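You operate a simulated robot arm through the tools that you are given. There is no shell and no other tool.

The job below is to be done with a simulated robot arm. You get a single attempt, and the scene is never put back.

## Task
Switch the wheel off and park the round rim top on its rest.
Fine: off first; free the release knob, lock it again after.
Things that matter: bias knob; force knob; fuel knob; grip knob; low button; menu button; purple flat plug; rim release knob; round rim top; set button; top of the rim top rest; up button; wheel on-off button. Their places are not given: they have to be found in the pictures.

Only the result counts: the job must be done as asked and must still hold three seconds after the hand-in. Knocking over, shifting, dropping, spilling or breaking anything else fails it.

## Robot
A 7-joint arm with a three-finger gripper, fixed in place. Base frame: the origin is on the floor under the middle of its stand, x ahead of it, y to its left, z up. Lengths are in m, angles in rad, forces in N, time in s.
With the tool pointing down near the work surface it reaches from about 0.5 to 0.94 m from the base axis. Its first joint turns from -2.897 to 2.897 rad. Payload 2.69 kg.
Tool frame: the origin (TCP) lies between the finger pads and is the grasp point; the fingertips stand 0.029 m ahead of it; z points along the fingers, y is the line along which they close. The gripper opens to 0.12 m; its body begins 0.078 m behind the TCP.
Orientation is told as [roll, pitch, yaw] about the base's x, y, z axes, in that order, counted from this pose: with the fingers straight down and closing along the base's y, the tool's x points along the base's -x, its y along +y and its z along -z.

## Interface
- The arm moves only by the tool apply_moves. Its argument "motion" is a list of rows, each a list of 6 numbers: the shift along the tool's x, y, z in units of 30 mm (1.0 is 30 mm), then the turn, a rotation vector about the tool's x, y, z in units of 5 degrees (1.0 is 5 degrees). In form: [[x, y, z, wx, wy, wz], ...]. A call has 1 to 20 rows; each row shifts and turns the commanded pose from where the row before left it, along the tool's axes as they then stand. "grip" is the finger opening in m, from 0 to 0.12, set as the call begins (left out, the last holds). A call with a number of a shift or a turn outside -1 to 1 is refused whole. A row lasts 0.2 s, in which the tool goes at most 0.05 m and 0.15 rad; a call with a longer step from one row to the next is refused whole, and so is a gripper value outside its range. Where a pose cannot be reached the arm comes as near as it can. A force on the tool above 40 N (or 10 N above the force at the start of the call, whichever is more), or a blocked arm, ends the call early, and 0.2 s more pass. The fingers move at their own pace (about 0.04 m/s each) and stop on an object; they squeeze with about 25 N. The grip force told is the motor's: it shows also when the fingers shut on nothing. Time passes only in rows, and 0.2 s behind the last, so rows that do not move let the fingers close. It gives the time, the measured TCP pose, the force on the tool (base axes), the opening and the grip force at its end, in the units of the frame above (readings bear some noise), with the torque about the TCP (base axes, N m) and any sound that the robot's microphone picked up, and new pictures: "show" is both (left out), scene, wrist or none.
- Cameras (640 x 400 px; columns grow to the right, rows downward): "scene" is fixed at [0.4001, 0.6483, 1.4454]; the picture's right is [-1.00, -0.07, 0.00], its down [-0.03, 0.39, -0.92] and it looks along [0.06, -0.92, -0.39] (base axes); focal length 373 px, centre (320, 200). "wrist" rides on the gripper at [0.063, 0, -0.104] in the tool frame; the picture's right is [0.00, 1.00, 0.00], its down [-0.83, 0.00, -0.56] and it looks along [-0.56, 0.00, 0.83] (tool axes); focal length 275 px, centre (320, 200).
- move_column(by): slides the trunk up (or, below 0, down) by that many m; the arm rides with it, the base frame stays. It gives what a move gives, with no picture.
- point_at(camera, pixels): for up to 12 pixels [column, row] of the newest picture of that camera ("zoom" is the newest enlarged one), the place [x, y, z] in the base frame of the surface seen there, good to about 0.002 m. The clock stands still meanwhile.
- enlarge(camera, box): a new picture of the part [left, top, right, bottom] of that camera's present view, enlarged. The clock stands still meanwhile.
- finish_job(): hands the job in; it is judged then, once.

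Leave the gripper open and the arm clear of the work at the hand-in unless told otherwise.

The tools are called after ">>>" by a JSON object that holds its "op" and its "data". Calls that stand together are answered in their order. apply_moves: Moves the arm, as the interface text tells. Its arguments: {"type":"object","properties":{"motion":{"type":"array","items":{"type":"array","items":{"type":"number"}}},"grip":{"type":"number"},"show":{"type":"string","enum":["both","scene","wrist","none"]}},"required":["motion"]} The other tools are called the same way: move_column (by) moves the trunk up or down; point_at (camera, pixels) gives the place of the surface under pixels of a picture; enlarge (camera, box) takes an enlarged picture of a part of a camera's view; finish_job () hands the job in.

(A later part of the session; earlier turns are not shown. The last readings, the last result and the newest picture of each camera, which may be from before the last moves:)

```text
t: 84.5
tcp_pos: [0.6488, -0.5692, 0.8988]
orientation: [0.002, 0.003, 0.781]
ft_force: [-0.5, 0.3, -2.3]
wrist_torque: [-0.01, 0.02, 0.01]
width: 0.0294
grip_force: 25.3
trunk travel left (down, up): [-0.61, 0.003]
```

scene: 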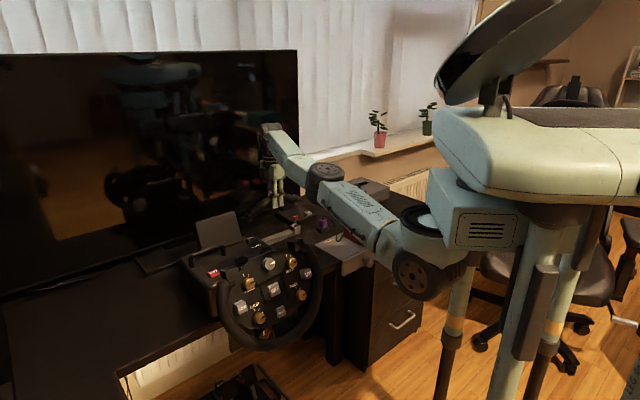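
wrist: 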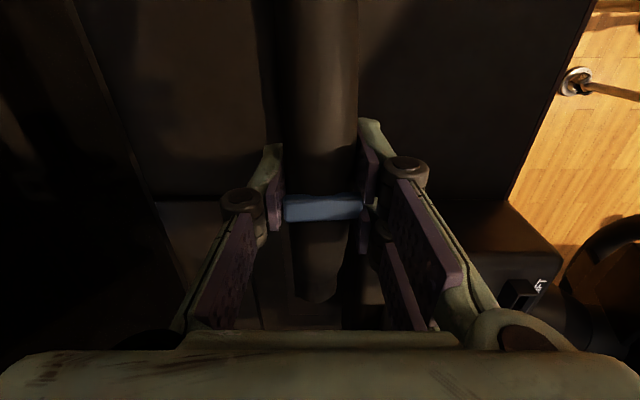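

Now at z 0.899 (pegs ≈ 0.833). I try the remaining 19 mm outward shift here.

>>> {"op": "apply_moves", "data": {"motion": [[0.1, -0.32, 0, 0, 0, 0], [0.1, -0.32, 0.2, 0, 0, 0]], "show": "both"}}

>>> {"op": "enlarge", "data": {"camera": "scene", "box": [230, 160, 330, 250]}}

```text
t: 85.1
tcp_pos: [0.6498, -0.5779, 0.8925]
orientation: [0.004, 0.003, 0.781]
ft_force: [-0.2, 0.1, -2.0]
wrist_torque: [0.01, -0.04, 0.01]
width: 0.0296
grip_force: 25.2
out of reach, approached as far as the arm can: row 1, 2
trunk travel left (down, up): [-0.61, 0.003]
```

scene: 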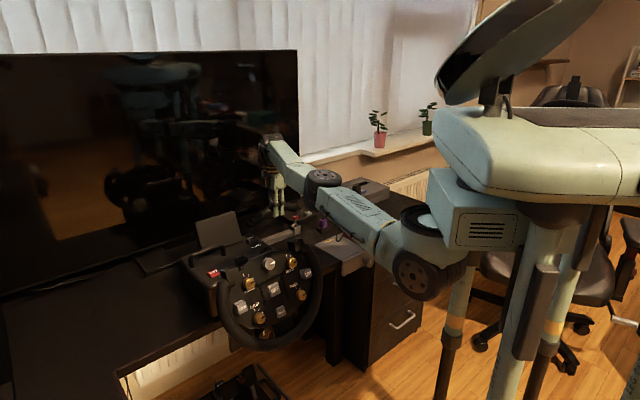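
wrist: 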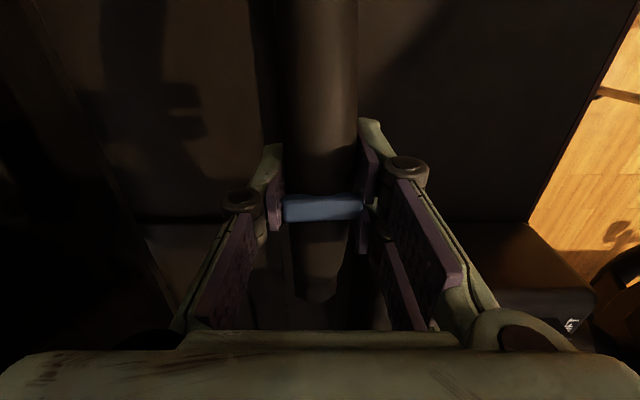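

```text
4.44 times, centred on (280, 205) of scene
```

zoom: 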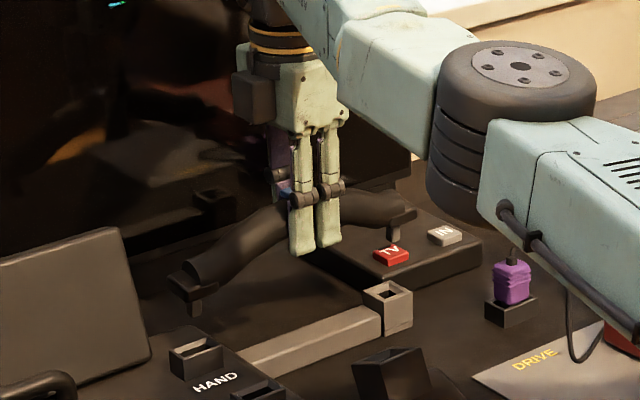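

By the limits I hit, I'm about 5 mm short with a perfectly vertical tool. A 3° lean of the hand toward the robot gives ~13 mm more reach, and the sockets' lead-in tolerates it. I lean 3° (wx +) and shift 9 mm outward.

>>> {"op": "apply_moves", "data": {"motion": [[0, 0, 0, 0.3, 0, 0], [0, 0, 0, 0.3, 0, 0], [0, -0.15, 0.1, 0, 0, 0], [0, -0.14, 0.1, 0, 0, 0]], "show": "both"}}

>>> {"op": "enlarge", "data": {"camera": "scene", "box": [250, 180, 330, 250]}}

```text
t: 86.1
tcp_pos: [0.6561, -0.5853, 0.8846]
orientation: [-0.051, 0.002, 0.782]
ft_force: [0.3, 0.2, -0.5]
wrist_torque: [0.01, -0.01, -0.03]
width: 0.0295
grip_force: 24.9
trunk travel left (down, up): [-0.61, 0.003]
```

scene: 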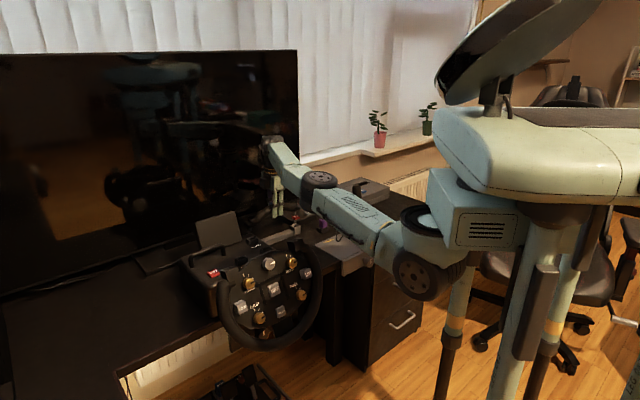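
wrist: 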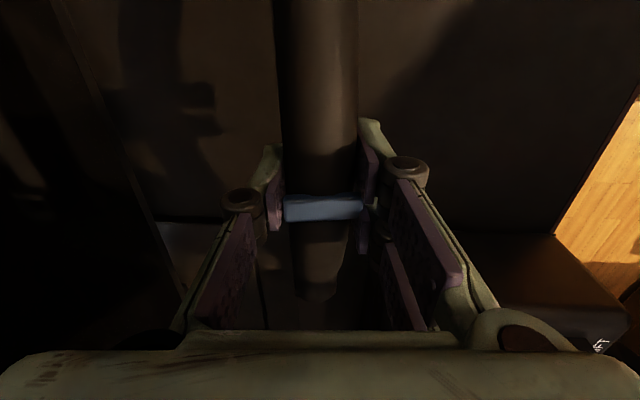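

```text
5.71 times, centred on (290, 215) of scene
```

zoom: 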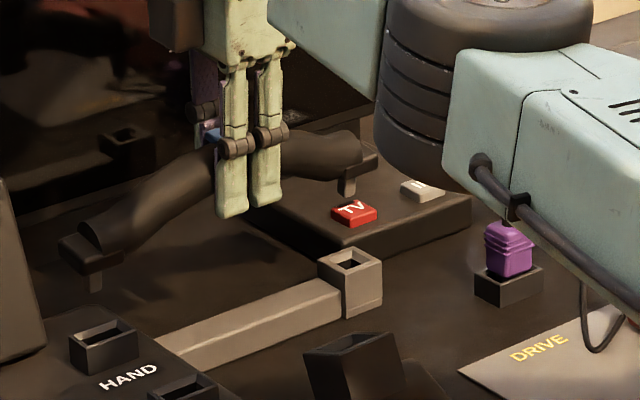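

Reached (0.656,-0.585,0.885) with the 3° lean. I measure both pegs in this same scene view, so as to compare with the socket measured by the same camera.

>>> {"op": "enlarge", "data": {"camera": "scene", "box": [288, 200, 318, 240]}}

```text
10.00 times, centred on (303, 220) of scene
```

zoom: 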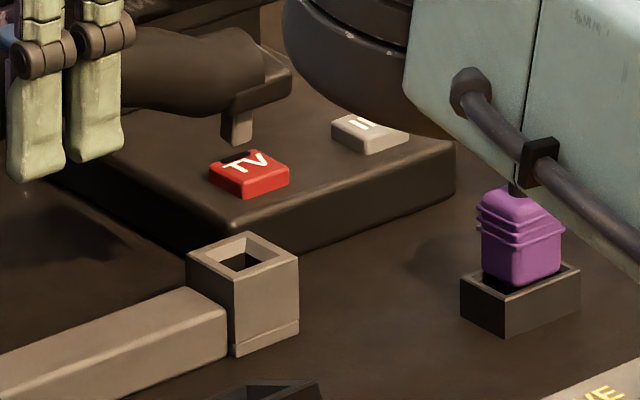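

>>> {"op": "point_at", "data": {"camera": "zoom", "pixels": [[243, 125], [235, 135], [242, 140], [227, 132], [248, 120], [240, 143], [193, 258], [245, 236], [293, 262], [238, 285], [265, 105], [285, 90]]}}

```text
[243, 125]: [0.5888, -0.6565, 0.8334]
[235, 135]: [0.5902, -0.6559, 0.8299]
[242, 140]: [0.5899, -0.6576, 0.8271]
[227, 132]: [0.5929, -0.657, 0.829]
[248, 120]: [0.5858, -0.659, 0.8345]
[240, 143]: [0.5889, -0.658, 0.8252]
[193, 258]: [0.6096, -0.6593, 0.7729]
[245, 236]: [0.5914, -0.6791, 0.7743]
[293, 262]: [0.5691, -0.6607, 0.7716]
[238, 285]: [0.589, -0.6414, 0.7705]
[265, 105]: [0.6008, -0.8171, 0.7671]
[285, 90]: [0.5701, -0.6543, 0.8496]
```

In the scene camera's own frame the peg centre (0.591,-0.661) matches the socket centre (0.590,-0.660) within 1–2 mm. I lower straight down 36 mm to just above the lead-ins.

>>> {"op": "apply_moves", "data": {"motion": [[0, 0.031, 0.6, 0, 0, 0], [0, 0.031, 0.6, 0, 0, 0]], "show": "both"}}

>>> {"op": "enlarge", "data": {"camera": "scene", "box": [288, 200, 318, 240]}}

```text
t: 86.7
tcp_pos: [0.6573, -0.5842, 0.8514]
orientation: [-0.051, 0.003, 0.78]
ft_force: [1.4, 0.1, -1.4]
wrist_torque: [0.01, 0.04, 0.02]
width: 0.0295
grip_force: 25.3
trunk travel left (down, up): [-0.61, 0.003]
```

scene: 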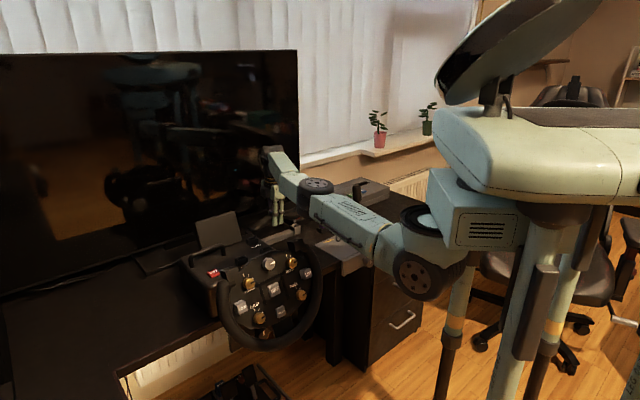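
wrist: 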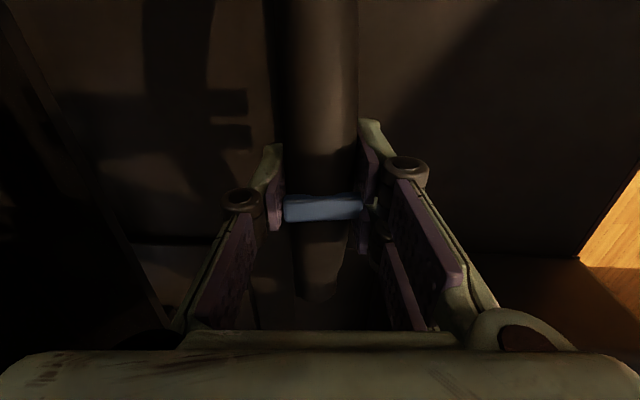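

```text
10.00 times, centred on (303, 220) of scene
```

zoom: 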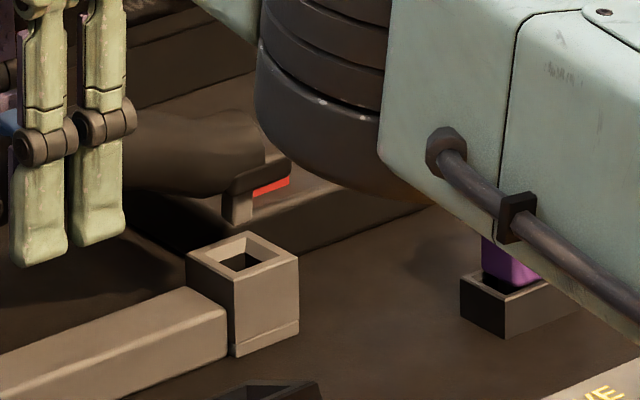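

I measure the peg and the socket once more from this view.

>>> {"op": "point_at", "data": {"camera": "zoom", "pixels": [[237, 205], [243, 205], [230, 205], [238, 218], [245, 210], [226, 208], [193, 258], [245, 236], [293, 262], [238, 285]]}}

```text
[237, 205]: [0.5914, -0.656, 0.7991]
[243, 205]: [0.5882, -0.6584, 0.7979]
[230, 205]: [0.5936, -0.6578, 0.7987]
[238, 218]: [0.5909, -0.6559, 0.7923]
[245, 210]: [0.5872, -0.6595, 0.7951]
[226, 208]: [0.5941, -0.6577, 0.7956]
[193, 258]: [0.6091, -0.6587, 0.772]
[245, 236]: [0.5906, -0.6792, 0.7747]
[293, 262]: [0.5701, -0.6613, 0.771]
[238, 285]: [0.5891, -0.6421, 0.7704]
```

The peg is centred along u and about 1.5 mm outward: within the lead-in. I lower in 3 mm steps with a 1 mm inward trim, watching the force.

>>> {"op": "apply_moves", "data": {"motion": [[0, 0.02, 0.1, 0, 0, 0], [0, 0.02, 0.1, 0, 0, 0], [0, 0.005, 0.1, 0, 0, 0], [0, 0.005, 0.1, 0, 0, 0], [0, 0.005, 0.1, 0, 0, 0]], "show": "scene"}}

>>> {"op": "enlarge", "data": {"camera": "scene", "box": [258, 195, 318, 240]}}

```text
t: 87.9
tcp_pos: [0.6572, -0.5851, 0.8362]
orientation: [-0.051, 0.004, 0.78]
ft_force: [-0.1, -0.4, -1.0]
wrist_torque: [-0.01, 0.0, -0.01]
width: 0.0292
grip_force: 25.7
trunk travel left (down, up): [-0.61, 0.003]
```

scene: 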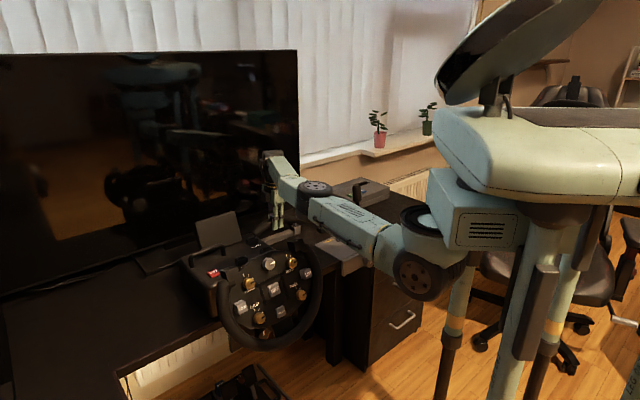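

```text
8.89 times, centred on (288, 218) of scene
```

zoom: 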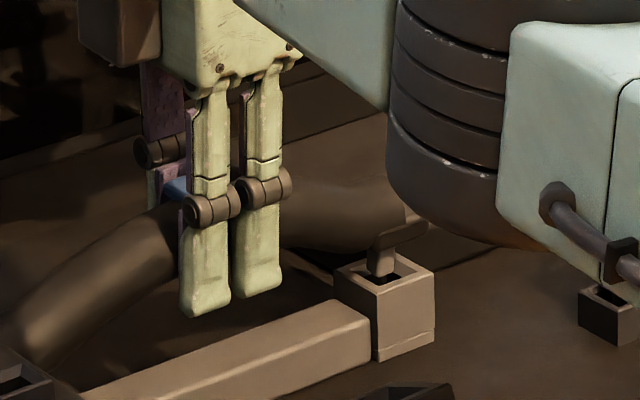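

The far peg is dropping into its socket with no force. I keep lowering in 3 mm steps.

>>> {"op": "apply_moves", "data": {"motion": [[0, 0.005, 0.1, 0, 0, 0], [0, 0.005, 0.1, 0, 0, 0], [0, 0.005, 0.1, 0, 0, 0]], "show": "scene"}}

>>> {"op": "enlarge", "data": {"camera": "scene", "box": [248, 195, 318, 245]}}

```text
t: 88.7
tcp_pos: [0.6556, -0.5848, 0.8279]
orientation: [-0.05, 0.002, 0.781]
ft_force: [0.5, 0.4, -2.2]
wrist_torque: [-0.04, 0.01, -0.02]
width: 0.0293
grip_force: 24.6
trunk travel left (down, up): [-0.61, 0.003]
```

scene: 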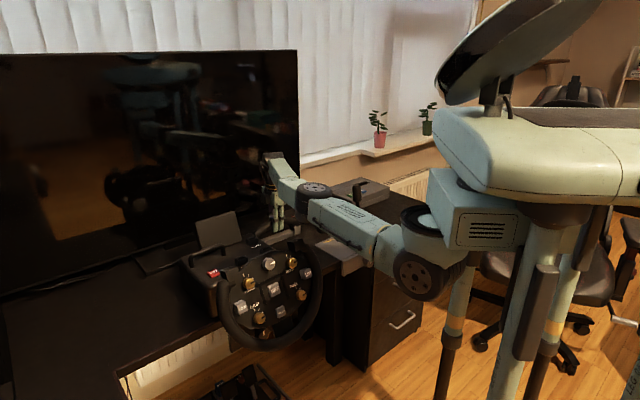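

```text
8.00 times, centred on (283, 220) of scene
```

zoom: 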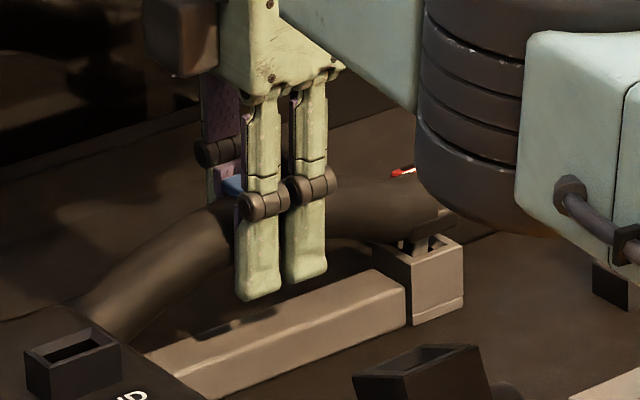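

Still free. I lower further in 2 mm steps until the flanges seat.

>>> {"op": "apply_moves", "data": {"motion": [[0, 0.004, 0.07, 0, 0, 0], [0, 0.004, 0.07, 0, 0, 0], [0, 0.004, 0.07, 0, 0, 0], [0, 0, 0, 0, 0, 0]], "show": "scene"}}

>>> {"op": "enlarge", "data": {"camera": "scene", "box": [248, 195, 318, 245]}}

```text
t: 89.7
tcp_pos: [0.6553, -0.5854, 0.8207]
orientation: [-0.051, 0.002, 0.78]
ft_force: [1.1, -1.7, 2.4]
wrist_torque: [0.27, -0.35, -0.18]
width: 0.0292
grip_force: 25.3
trunk travel left (down, up): [-0.61, 0.003]
```

scene: 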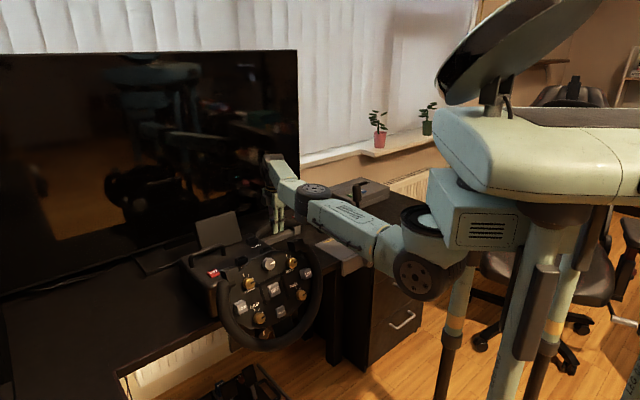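

```text
8.00 times, centred on (283, 220) of scene
```

zoom: 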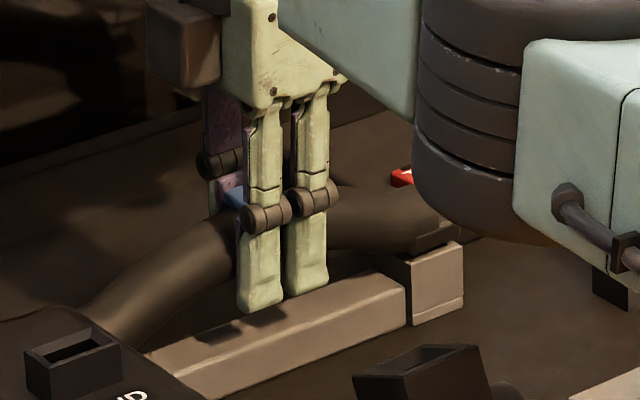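

Seating contact: +4 N and the flanges are at the socket tops (z 0.775). I press 1 mm more, then open the fingers to 0.06.

>>> {"op": "apply_moves", "data": {"motion": [[0, 0.002, 0.04, 0, 0, 0], [0, 0, 0, 0, 0, 0]], "show": "none"}}

>>> {"op": "apply_moves", "data": {"motion": [[0, 0, 0, 0, 0, 0], [0, 0, 0, 0, 0, 0], [0, 0, 0, 0, 0, 0]], "grip": 0.06, "show": "both"}}

>>> {"op": "enlarge", "data": {"camera": "scene", "box": [248, 195, 318, 245]}}

```text
t: 90.3
tcp_pos: [0.6553, -0.5853, 0.8204]
orientation: [-0.052, 0.004, 0.78]
ft_force: [0.0, -4.6, 6.9]
wrist_torque: [0.32, -0.45, -0.11]
width: 0.0294
grip_force: 24.8
trunk travel left (down, up): [-0.61, 0.003]
```

```text
t: 91.1
tcp_pos: [0.6551, -0.5855, 0.8186]
orientation: [-0.051, 0.003, 0.782]
ft_force: [-0.1, 0.0, 0.7]
wrist_torque: [-0.04, -0.03, -0.01]
width: 0.0601
grip_force: 0.0
trunk travel left (down, up): [-0.61, 0.003]
```

scene: 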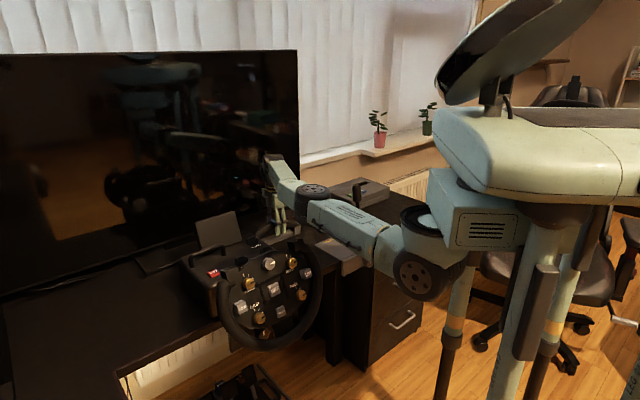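
wrist: 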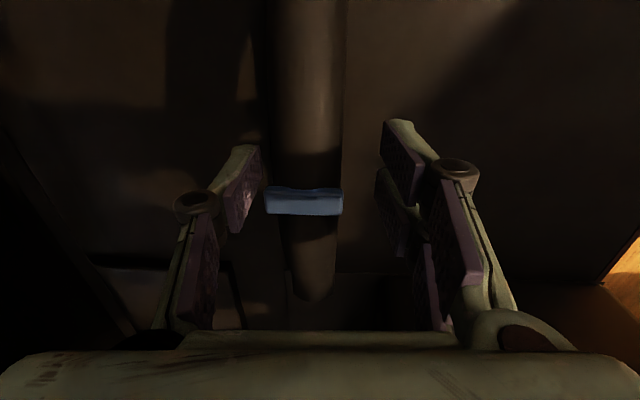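

```text
8.00 times, centred on (283, 220) of scene
```

zoom: 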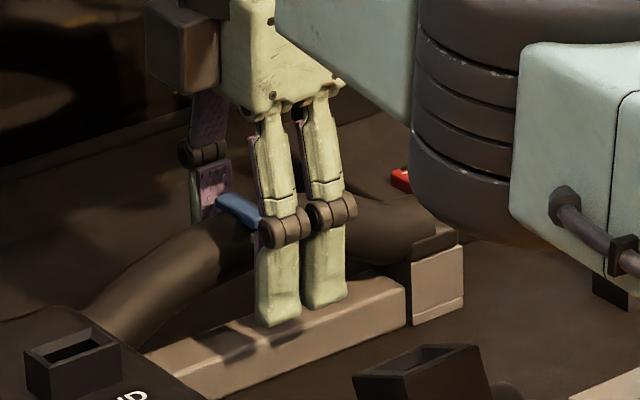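

The rim top has settled upright, its flange flush on the far socket. I open to 0.09 and rise straight up 0.11 m.

>>> {"op": "apply_moves", "data": {"motion": [[0, 0, 0, 0, 0, 0], [0, 0, 0, 0, 0, 0], [0, -0.016, -0.3, 0, 0, 0], [0, -0.026, -0.5, 0, 0, 0], [0, -0.052, -0.99, 0, 0, 0], [0, -0.052, -0.99, 0, 0, 0], [0, 0.0, -0.9, 0, 0, 0]], "grip": 0.09, "show": "both"}}

>>> {"op": "enlarge", "data": {"camera": "scene", "box": [238, 190, 328, 255]}}

```text
t: 92.7
tcp_pos: [0.6528, -0.5822, 0.9319]
orientation: [-0.051, 0.005, 0.781]
ft_force: [-0.5, 0.6, 0.1]
wrist_torque: [-0.01, -0.02, 0.0]
width: 0.0902
grip_force: 0.0
trunk travel left (down, up): [-0.61, 0.003]
```

scene: 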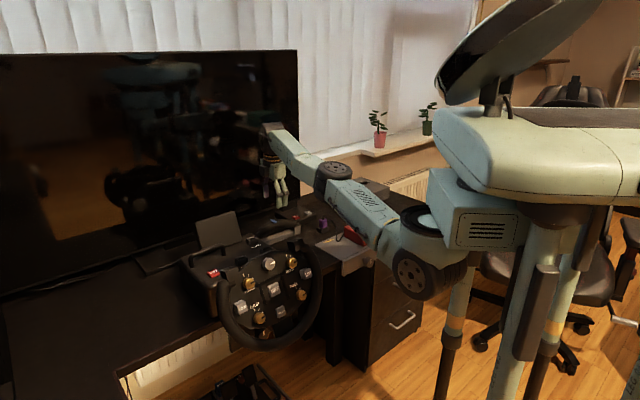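
wrist: 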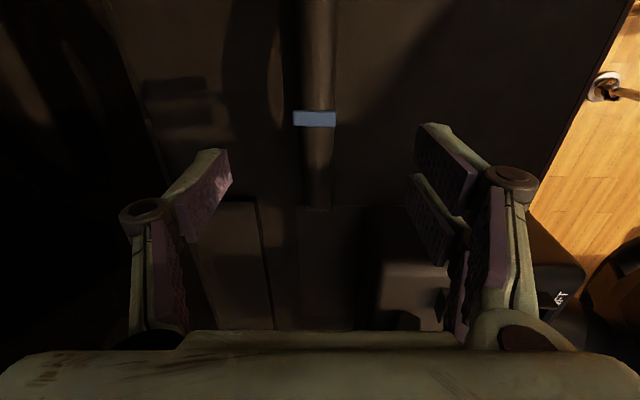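

```text
6.15 times, centred on (283, 222) of scene
```

zoom: 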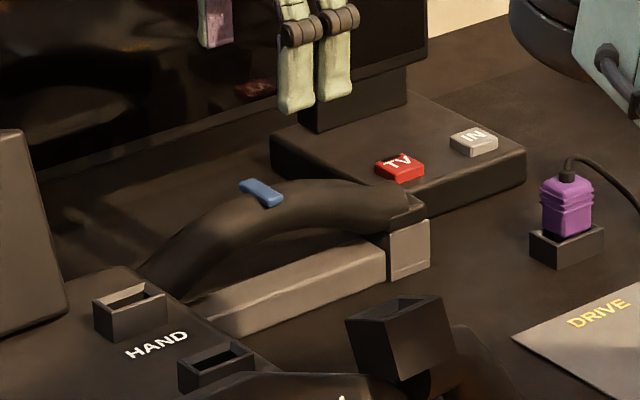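

The rim top stands on its rest. I verify it is level with points along it.

>>> {"op": "point_at", "data": {"camera": "wrist", "pixels": [[320, 20], [320, 60], [314, 118], [318, 150], [318, 180], [317, 200], [320, 100]]}}

>>> {"op": "enlarge", "data": {"camera": "wrist", "box": [230, 0, 420, 230]}}

```text
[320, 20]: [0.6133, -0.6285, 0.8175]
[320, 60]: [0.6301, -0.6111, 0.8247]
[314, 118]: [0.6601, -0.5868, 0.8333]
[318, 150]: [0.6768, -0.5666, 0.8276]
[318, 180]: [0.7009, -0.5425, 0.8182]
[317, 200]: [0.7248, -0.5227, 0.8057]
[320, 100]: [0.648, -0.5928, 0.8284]
```

```text
1.74 times, centred on (325, 115) of wrist
```

zoom: 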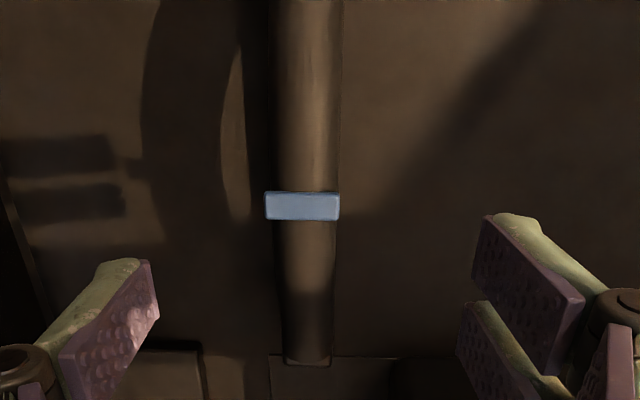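

It is level at both ends (z 0.8175/0.8182 at ±0.06 m). Now the knob must be locked again. I retreat up and inward from the rest, undoing the 3° lean.

>>> {"op": "apply_moves", "data": {"motion": [[0, 0, -1, 0, 0, 0], [0, 0.3, -1, -0.3, 0, 0], [0, 0.9, -0.6, -0.3, 0, 0], [-0.5, 0.98, -0.5, 0, 0, 0], [-0.8, 0.98, -0.5, 0, 0, 0], [-0.84, 0.98, -0.3, 0, 0, 0], [-0.84, 0.98, 0, 0, 0, 0], [-0.84, 0.98, 0, 0, 0, 0]], "show": "both"}}

```text
t: 94.5
tcp_pos: [0.6891, -0.4654, 1.0942]
orientation: [0.003, 0.001, 0.78]
ft_force: [-0.5, 0.8, -0.2]
wrist_torque: [0.04, -0.05, 0.03]
width: 0.09
grip_force: 0.0
out of reach, approached as far as the arm can: row 1, 3, 4, 5, 6, 7, 8
trunk travel left (down, up): [-0.61, 0.003]
```

scene: 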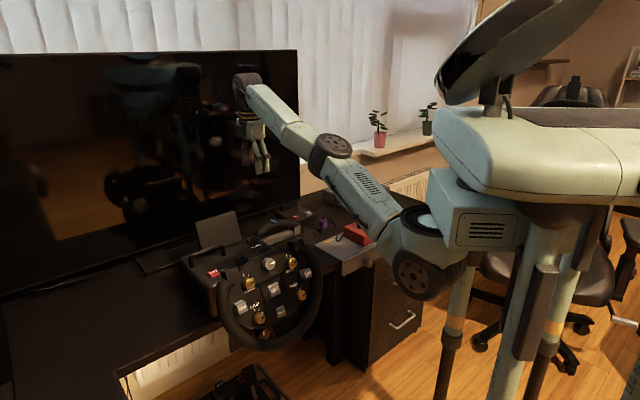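
wrist: 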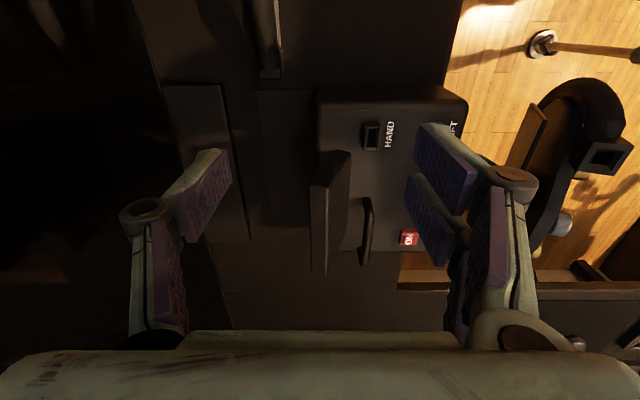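

At the outer reach again, clear of everything. I move inward over the wheel base toward (0.63,-0.20,1.10).

>>> {"op": "apply_moves", "data": {"motion": [[-0.4, 0.9, 0, 0, 0, 0], [-0.4, 0.9, 0, 0, 0, 0], [-0.4, 0.9, 0, 0, 0, 0], [-0.4, 0.9, 0, 0, 0, 0], [-0.4, 0.9, 0, 0, 0, 0], [-0.4, 0.9, 0, 0, 0, 0], [-0.6, 0.8, 0, 0, 0, 0], [-0.6, 0.8, 0, 0, 0, 0], [-0.6, 0.8, 0, 0, 0, 0]], "show": "both"}}

```text
t: 96.5
tcp_pos: [0.7687, -0.3402, 1.1052]
orientation: [0.05, 0.026, 0.801]
ft_force: [0.5, 0.1, -0.7]
wrist_torque: [-0.05, 0.03, -0.03]
width: 0.09
grip_force: 0.0
out of reach, approached as far as the arm can: row 1, 2, 3, 4, 5, 6, 7, 8, 9
trunk travel left (down, up): [-0.61, 0.003]
```

scene: 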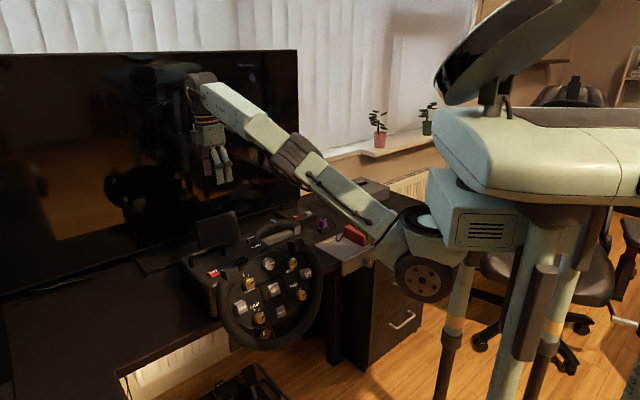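
wrist: 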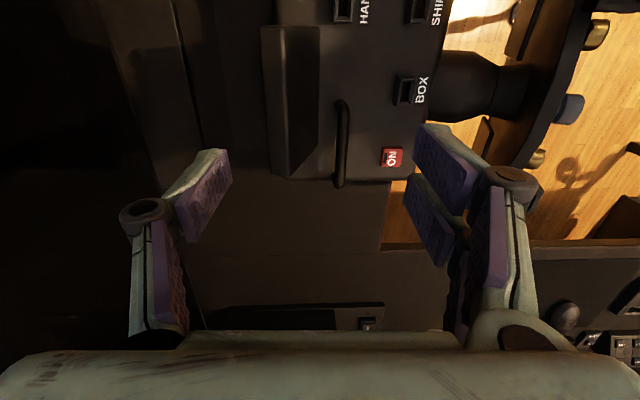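

The arm is stretched out and slid along its reach limit instead of folding. I try moving straight toward the shoulder and slightly down (still 7 cm over the display).

>>> {"op": "apply_moves", "data": {"motion": [[0.27, 0.9, 0.2, 0, 0, 0], [0.27, 0.9, 0.2, 0, 0, 0], [0.27, 0.9, 0.2, 0, 0, 0]], "show": "both"}}

```text
t: 97.3
tcp_pos: [0.6827, -0.2936, 1.107]
orientation: [-0.001, 0.0, 0.781]
ft_force: [-0.7, -0.4, -0.2]
wrist_torque: [0.04, -0.07, 0.02]
width: 0.09
grip_force: 0.2
trunk travel left (down, up): [-0.61, 0.003]
```

scene: 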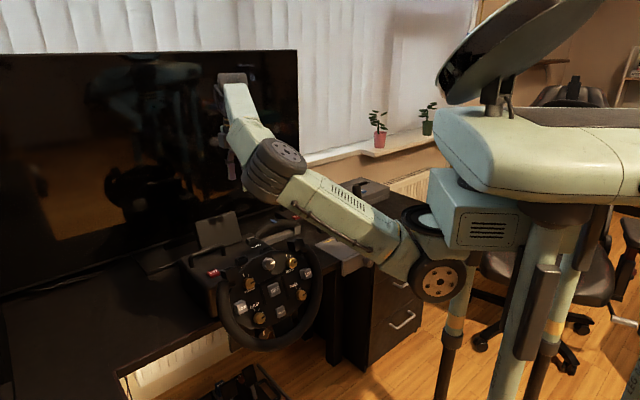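
wrist: 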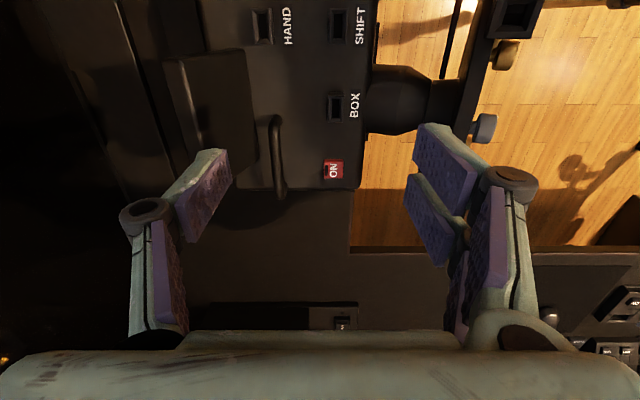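

Recovered, elbow bent again, at (0.683,-0.294,1.107). I go on to about (0.62,-0.17,1.12).

>>> {"op": "apply_moves", "data": {"motion": [[-0.29, 0.88, -0.1, 0, 0, 0], [-0.29, 0.88, -0.1, 0, 0, 0], [-0.29, 0.88, -0.1, 0, 0, 0], [-0.29, 0.88, -0.1, 0, 0, 0], [-0.29, 0.88, 0, 0, 0, 0], [0, 0, 0, 0, 0, 1], [0, 0, 0, 0, 0, 1], [0, 0, 0, 0, 0, 1], [0, 0, 0, 0, 0, 1], [0, 0, 0, 0, 0, 1], [0, 0, 0, 0, 0, 1], [0, 0, 0, 0, 0, 1], [0, 0, 0, 0, 0, 1], [0, 0, 0, 0, 0, 1]], "grip": 0.06, "show": "both"}}

```text
t: 100.3
tcp_pos: [0.6207, -0.1654, 1.1165]
orientation: [0.001, 0.004, -0.007]
ft_force: [0.3, -0.3, 0.0]
wrist_torque: [-0.03, -0.02, 0.0]
width: 0.0602
grip_force: 0.0
trunk travel left (down, up): [-0.61, 0.003]
```

scene: 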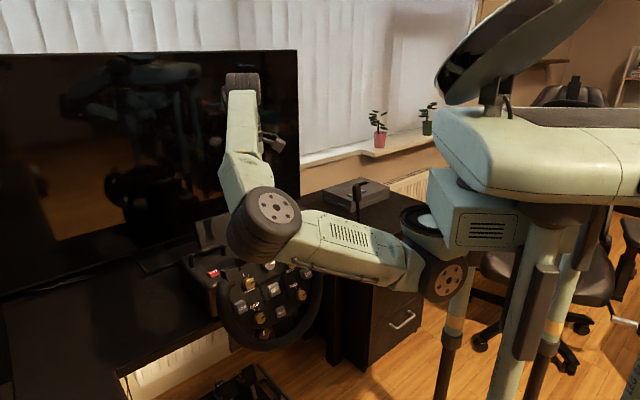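
wrist: 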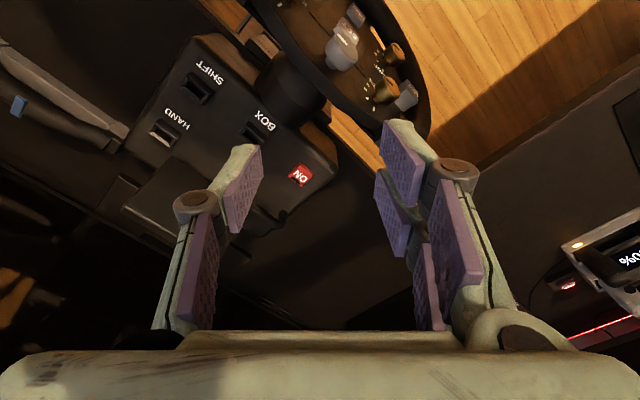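

I check the parked rim top from this side as well, at wrist (60,100).

>>> {"op": "enlarge", "data": {"camera": "wrist", "box": [0, 30, 140, 160]}}

>>> {"op": "apply_moves", "data": {"motion": [[0.25, 0.93, -0.12, 0, 0, 0], [0.25, 0.93, -0.12, 0, 0, 0], [0.25, 0.93, -0.12, 0, 0, 0], [0.25, 0.93, -0.12, 0, 0, 0], [0.25, 0.93, -0.12, 0, 0, 0], [0, 0, 0, 0, 0, 1], [0, 0, 0, 0, 0, 1], [0, 0, 0, 0, 0, 1], [0, 0, 0, 0, 0, 1], [0, 0, 0, 0, 0, 1], [0, 0, 0, 0, 0, 1], [0, 0, 0, 0, 0, 1], [0, 0, 0, 0, 0, 1], [0, 0, 0, 0, 0, 1], [1, 0, 0, 0, 0, 0], [1, 0, 0, 0, 0, 0]], "grip": 0.05, "show": "both"}}

```text
3.08 times, centred on (70, 95) of wrist
```

zoom: 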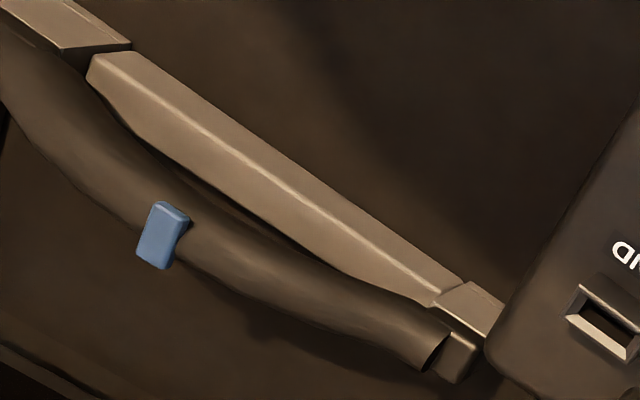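

```text
t: 103.7
tcp_pos: [0.5428, 0.0159, 1.1341]
orientation: [-0.002, 0.001, -0.792]
ft_force: [-0.4, 0.1, -0.2]
wrist_torque: [-0.01, -0.03, -0.02]
width: 0.0503
grip_force: 0.0
trunk travel left (down, up): [-0.61, 0.003]
```

scene: 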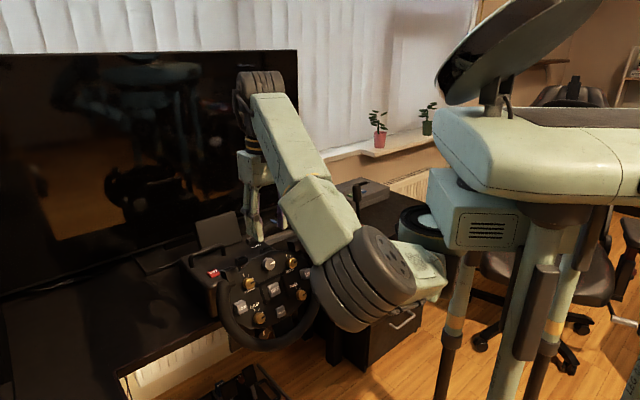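
wrist: 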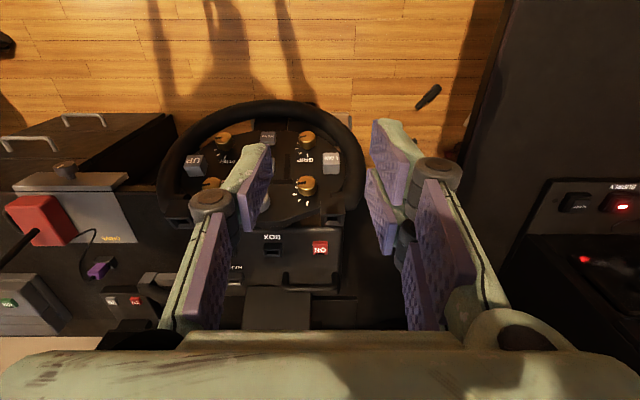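

The parked rim top is fully seated at both sockets. I repeat my earlier approach to the knob: up 30 mm, trunk down 0.155 m, tilt 30° forward.

>>> {"op": "apply_moves", "data": {"motion": [[0, 0, -1, 0, 0, 0]], "show": "none"}}

>>> {"op": "move_column", "data": {"by": -0.155}}

>>> {"op": "apply_moves", "data": {"motion": [[0, 0, 0, 0, -1, 0], [0, 0, 0, 0, -1, 0], [0, 0, 0, 0, -1, 0], [0, 0, 0, 0, -1, 0], [0, 0, 0, 0, -1, 0], [0, 0, 0, 0, -1, 0], [-0.5, -0.667, -0.866, 0, 0, 0], [-0.5, -0.667, -0.866, 0, 0, 0], [-0.5, -0.667, -0.866, 0, 0, 0], [-0.5, -0.667, -0.866, 0, 0, 0]], "show": "both"}}

```text
t: 104.1
tcp_pos: [0.5444, 0.0167, 1.1657]
orientation: [-0.001, 0.003, -0.791]
ft_force: [0.8, -0.6, -0.2]
wrist_torque: [-0.03, 0.01, 0.01]
width: 0.05
grip_force: 0.1
trunk travel left (down, up): [-0.61, 0.003]
```

```text
t: 105.9
tcp_pos: [0.5452, 0.0171, 1.0099]
orientation: [0.0, 0.002, -0.79]
ft_force: [-0.1, -0.6, 0.0]
wrist_torque: [-0.02, -0.03, 0.02]
width: 0.0499
grip_force: 0.0
trunk travel left (down, up): [-0.455, 0.158]
```

```text
t: 108.1
tcp_pos: [0.4863, -0.038, 1.1325]
orientation: [-0.004, -0.522, -0.79]
ft_force: [-0.2, 0.4, 0.0]
wrist_torque: [0.0, 0.0, -0.01]
width: 0.05
grip_force: 0.1
trunk travel left (down, up): [-0.455, 0.158]
```

scene: 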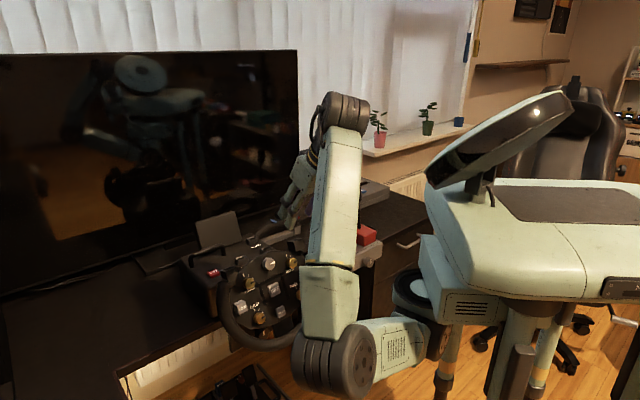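
wrist: 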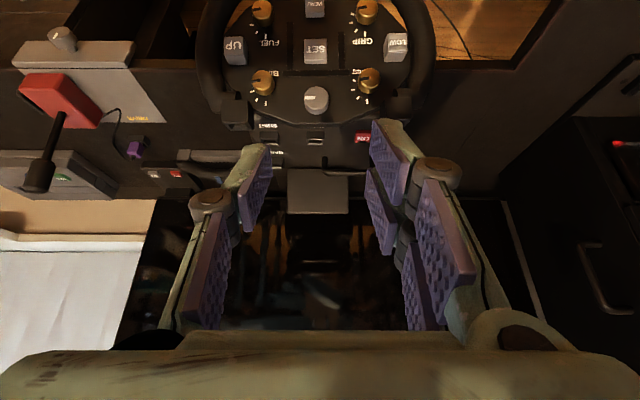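

Same pose as before. I lower the trunk 0.15 m, rise a little, lower 0.14 m more, and tilt on to 68°, as in the first approach.

>>> {"op": "move_column", "data": {"by": -0.15}}

>>> {"op": "apply_moves", "data": {"motion": [[-0.5, 0, -0.866, 0, 0, 0], [-0.5, 0, -0.866, 0, 0, 0]], "show": "none"}}

>>> {"op": "move_column", "data": {"by": -0.14}}

>>> {"op": "apply_moves", "data": {"motion": [[0, 0, 0, 0, -1, 0], [0, 0, 0, 0, -1, 0], [0, 0, 0, 0, -1, 0], [0, 0, 0, 0, -1, 0], [0, 0, 0, 0, -1, 0], [0, 0, 0, 0, -1, 0], [0, 0, 0, 0, -1, 0], [0, 0, 0, 0, -0.55, 0]], "show": "both"}}

```text
t: 109.8
tcp_pos: [0.487, -0.0381, 0.9821]
orientation: [-0.001, -0.522, -0.792]
ft_force: [0.2, -1.0, -0.3]
wrist_torque: [-0.01, 0.02, -0.01]
width: 0.0501
grip_force: 0.0
trunk travel left (down, up): [-0.305, 0.308]
```

```text
t: 110.4
tcp_pos: [0.4882, -0.037, 1.0417]
orientation: [-0.002, -0.52, -0.791]
ft_force: [0.5, -0.2, -0.1]
wrist_torque: [0.0, -0.01, 0.02]
width: 0.0502
grip_force: 0.0
trunk travel left (down, up): [-0.305, 0.308]
```

```text
t: 112.1
tcp_pos: [0.4878, -0.0374, 0.9012]
orientation: [-0.003, -0.522, -0.793]
ft_force: [0.6, 0.3, 1.2]
wrist_torque: [0.01, 0.0, -0.03]
width: 0.05
grip_force: 0.0
trunk travel left (down, up): [-0.165, 0.448]
```

```text
t: 113.9
tcp_pos: [0.4866, -0.0378, 0.9033]
orientation: [-0.007, -1.182, -0.786]
ft_force: [-0.4, 0.0, 0.9]
wrist_torque: [0.02, 0.0, 0.01]
width: 0.0498
grip_force: 0.2
trunk travel left (down, up): [-0.165, 0.448]
```

scene: 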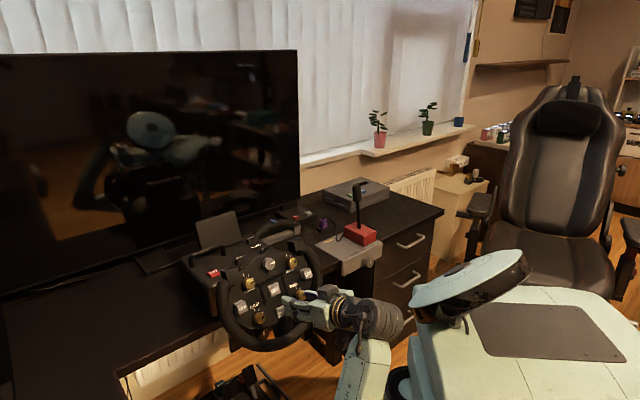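
wrist: 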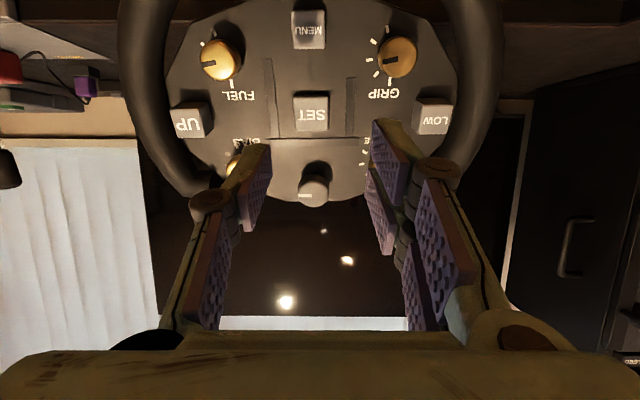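

Square to the wheel again; the pointer points sideways (pixel (305,195)). I shift 78 mm up along the face and 6 mm along -y, then roll the tool +25° so I can turn the knob the full 90° back in one go.

>>> {"op": "apply_moves", "data": {"motion": [[-0.873, -0.063, 0, 0, 0, 0], [-0.873, -0.063, 0, 0, 0, 0], [-0.873, -0.063, 0, 0, 0, 0], [0, 0, 0, 0, 0, 1], [0, 0, 0, 0, 0, 1], [0, 0, 0, 0, 0, 1], [0, 0, 0, 0, 0, 1], [0, 0, 0, 0, 0, 1]], "grip": 0.046, "show": "both"}}

>>> {"op": "enlarge", "data": {"camera": "wrist", "box": [200, 40, 440, 220]}}

```text
t: 115.7
tcp_pos: [0.5043, -0.0628, 0.9746]
orientation: [0.8, -0.994, -1.679]
ft_force: [0.2, 1.2, 0.2]
wrist_torque: [-0.01, 0.0, -0.01]
width: 0.046
grip_force: 0.0
trunk travel left (down, up): [-0.165, 0.448]
```

scene: 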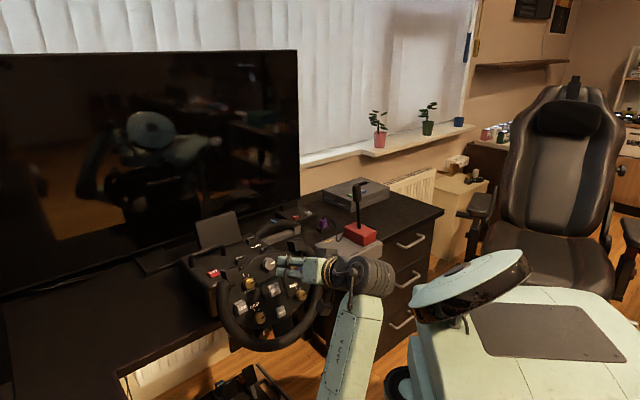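
wrist: 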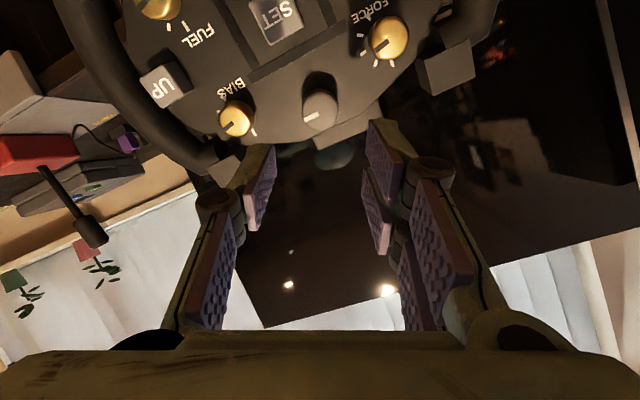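

```text
2.22 times, centred on (320, 130) of wrist
```

zoom: 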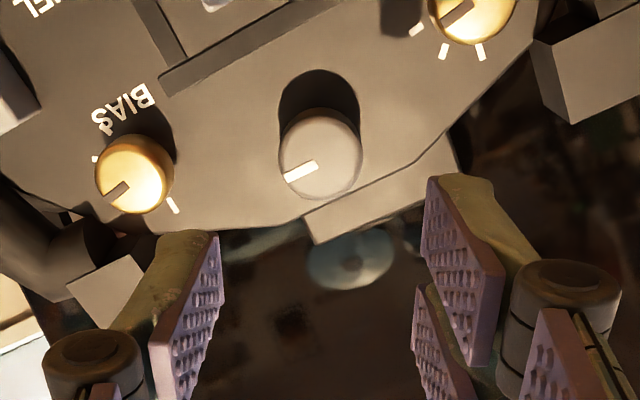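

Centred on the knob within 1 mm. I advance 80 mm first and look.

>>> {"op": "apply_moves", "data": {"motion": [[0, 0, 0.9, 0, 0, 0], [0, 0, 0.9, 0, 0, 0], [0, 0, 0.5, 0, 0, 0], [0, 0, 0.35, 0, 0, 0]], "show": "wrist"}}

>>> {"op": "enlarge", "data": {"camera": "wrist", "box": [160, 40, 480, 260]}}

```text
t: 116.7
tcp_pos: [0.5556, -0.1159, 0.9442]
orientation: [0.797, -0.996, -1.675]
ft_force: [-1.0, 0.1, -0.1]
wrist_torque: [-0.04, -0.03, 0.0]
width: 0.0458
grip_force: 0.0
trunk travel left (down, up): [-0.165, 0.448]
```

wrist: 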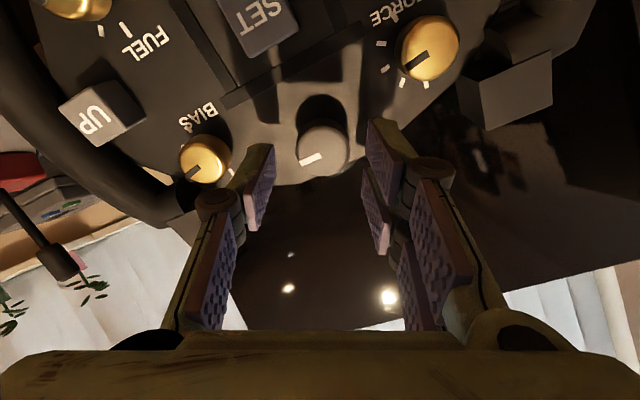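

```text
1.82 times, centred on (320, 150) of wrist
```

zoom: 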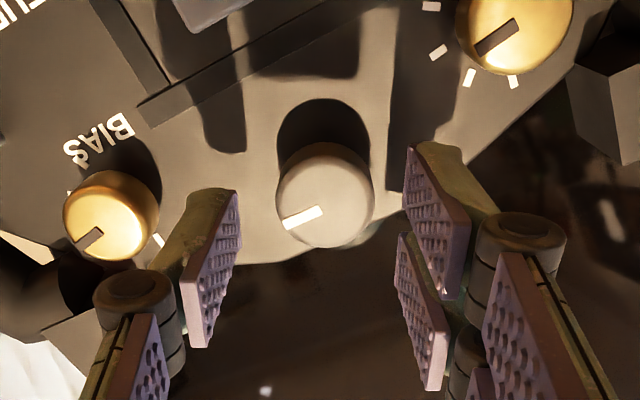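

The fingers clear the BIAS knob. I advance the last 21 mm and close on the knob.

>>> {"op": "apply_moves", "data": {"motion": [[0, 0, 0.25, 0, 0, 0], [0, 0, 0.25, 0, 0, 0], [0, 0, 0.21, 0, 0, 0]], "show": "none"}}

>>> {"op": "apply_moves", "data": {"motion": [[0, 0, 0, 0, 0, 0], [0, 0, 0, 0, 0, 0], [0, 0, 0, 0, 0, 0], [0, 0, 0, 0, 0, 0]], "grip": 0, "show": "wrist"}}

>>> {"op": "enlarge", "data": {"camera": "wrist", "box": [160, 40, 480, 260]}}

```text
t: 117.5
tcp_pos: [0.5695, -0.1279, 0.937]
orientation: [0.796, -0.995, -1.676]
ft_force: [-0.5, 0.5, 0.2]
wrist_torque: [0.03, 0.0, 0.0]
width: 0.0459
grip_force: 0.1
trunk travel left (down, up): [-0.165, 0.448]
```

```text
t: 118.5
tcp_pos: [0.5697, -0.128, 0.9364]
orientation: [0.797, -0.998, -1.675]
ft_force: [7.6, -2.8, 4.2]
wrist_torque: [-0.05, -0.14, 0.11]
width: 0.03
grip_force: 44.9
trunk travel left (down, up): [-0.165, 0.448]
```

wrist: 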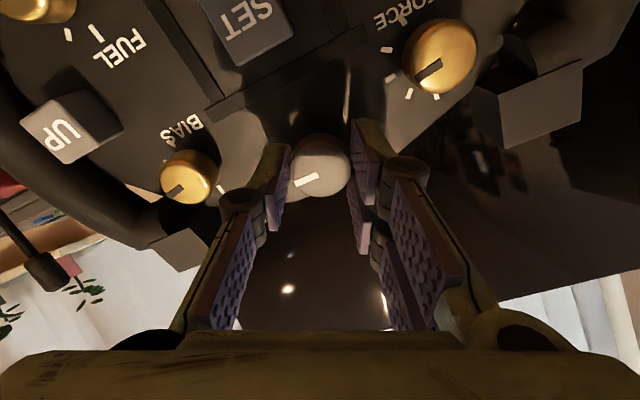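

```text
1.82 times, centred on (320, 150) of wrist
```

zoom: 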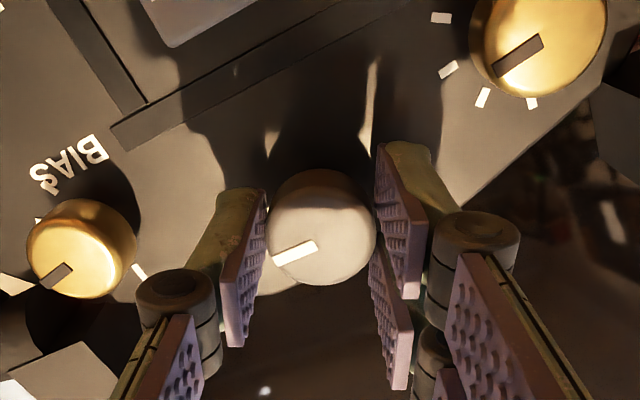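

The knob is held (width 0.030). I turn it counter-clockwise, 30° first.

>>> {"op": "apply_moves", "data": {"motion": [[0, 0, 0, 0, 0, -1], [0, 0, 0, 0, 0, -1], [0, 0, 0, 0, 0, -1], [0, 0, 0, 0, 0, -1], [0, 0, 0, 0, 0, -1], [0, 0, 0, 0, 0, -1]], "show": "wrist"}}

>>> {"op": "enlarge", "data": {"camera": "wrist", "box": [160, 40, 480, 260]}}

```text
t: 119.9
tcp_pos: [0.569, -0.1282, 0.9369]
orientation: [-0.216, -1.171, -0.556]
ft_force: [-0.4, -2.5, 8.2]
wrist_torque: [-0.71, -0.63, -0.13]
width: 0.0301
grip_force: 45.4
trunk travel left (down, up): [-0.165, 0.448]
```

wrist: 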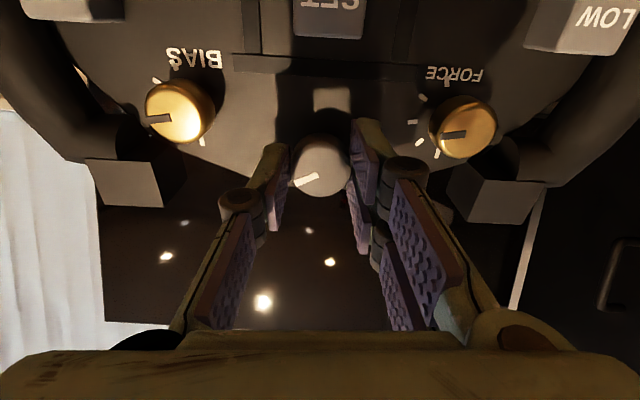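

```text
1.82 times, centred on (320, 150) of wrist
```

zoom: 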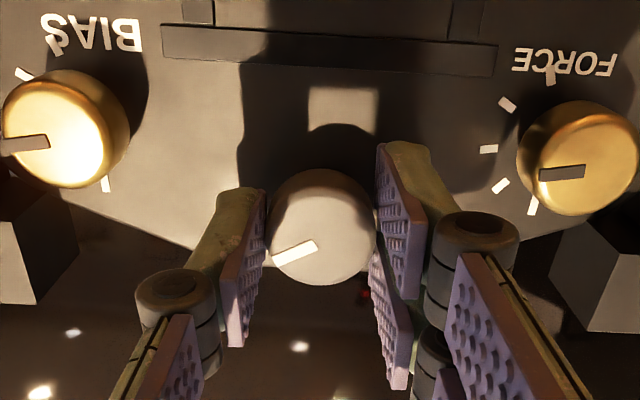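

The knob follows. I turn another 30° counter-clockwise.

>>> {"op": "apply_moves", "data": {"motion": [[0, 0, 0, 0, 0, -1], [0, 0, 0, 0, 0, -1], [0, 0, 0, 0, 0, -1], [0, 0, 0, 0, 0, -1], [0, 0, 0, 0, 0, -1], [0, 0, 0, 0, 0, -1]], "show": "wrist"}}

>>> {"op": "enlarge", "data": {"camera": "wrist", "box": [160, 40, 480, 260]}}

```text
t: 121.3
tcp_pos: [0.5703, -0.1288, 0.9372]
orientation: [-0.954, -0.857, 0.287]
ft_force: [6.1, -4.5, 9.8]
wrist_torque: [-0.74, -1.01, 0.44]
width: 0.0301
grip_force: 44.6
trunk travel left (down, up): [-0.165, 0.448]
```

wrist: 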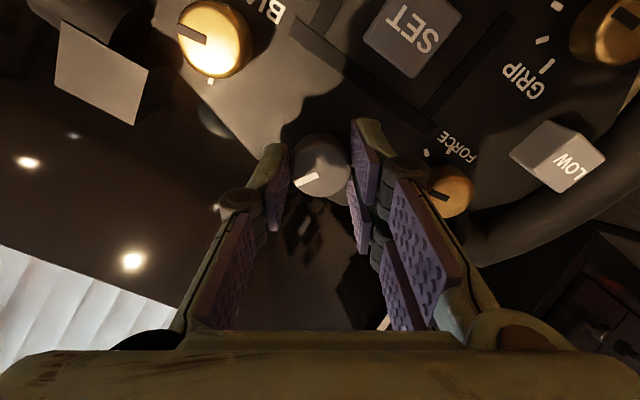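

```text
1.82 times, centred on (320, 150) of wrist
```

zoom: 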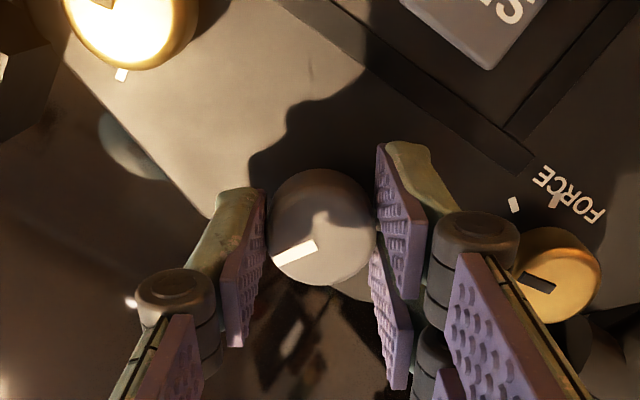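

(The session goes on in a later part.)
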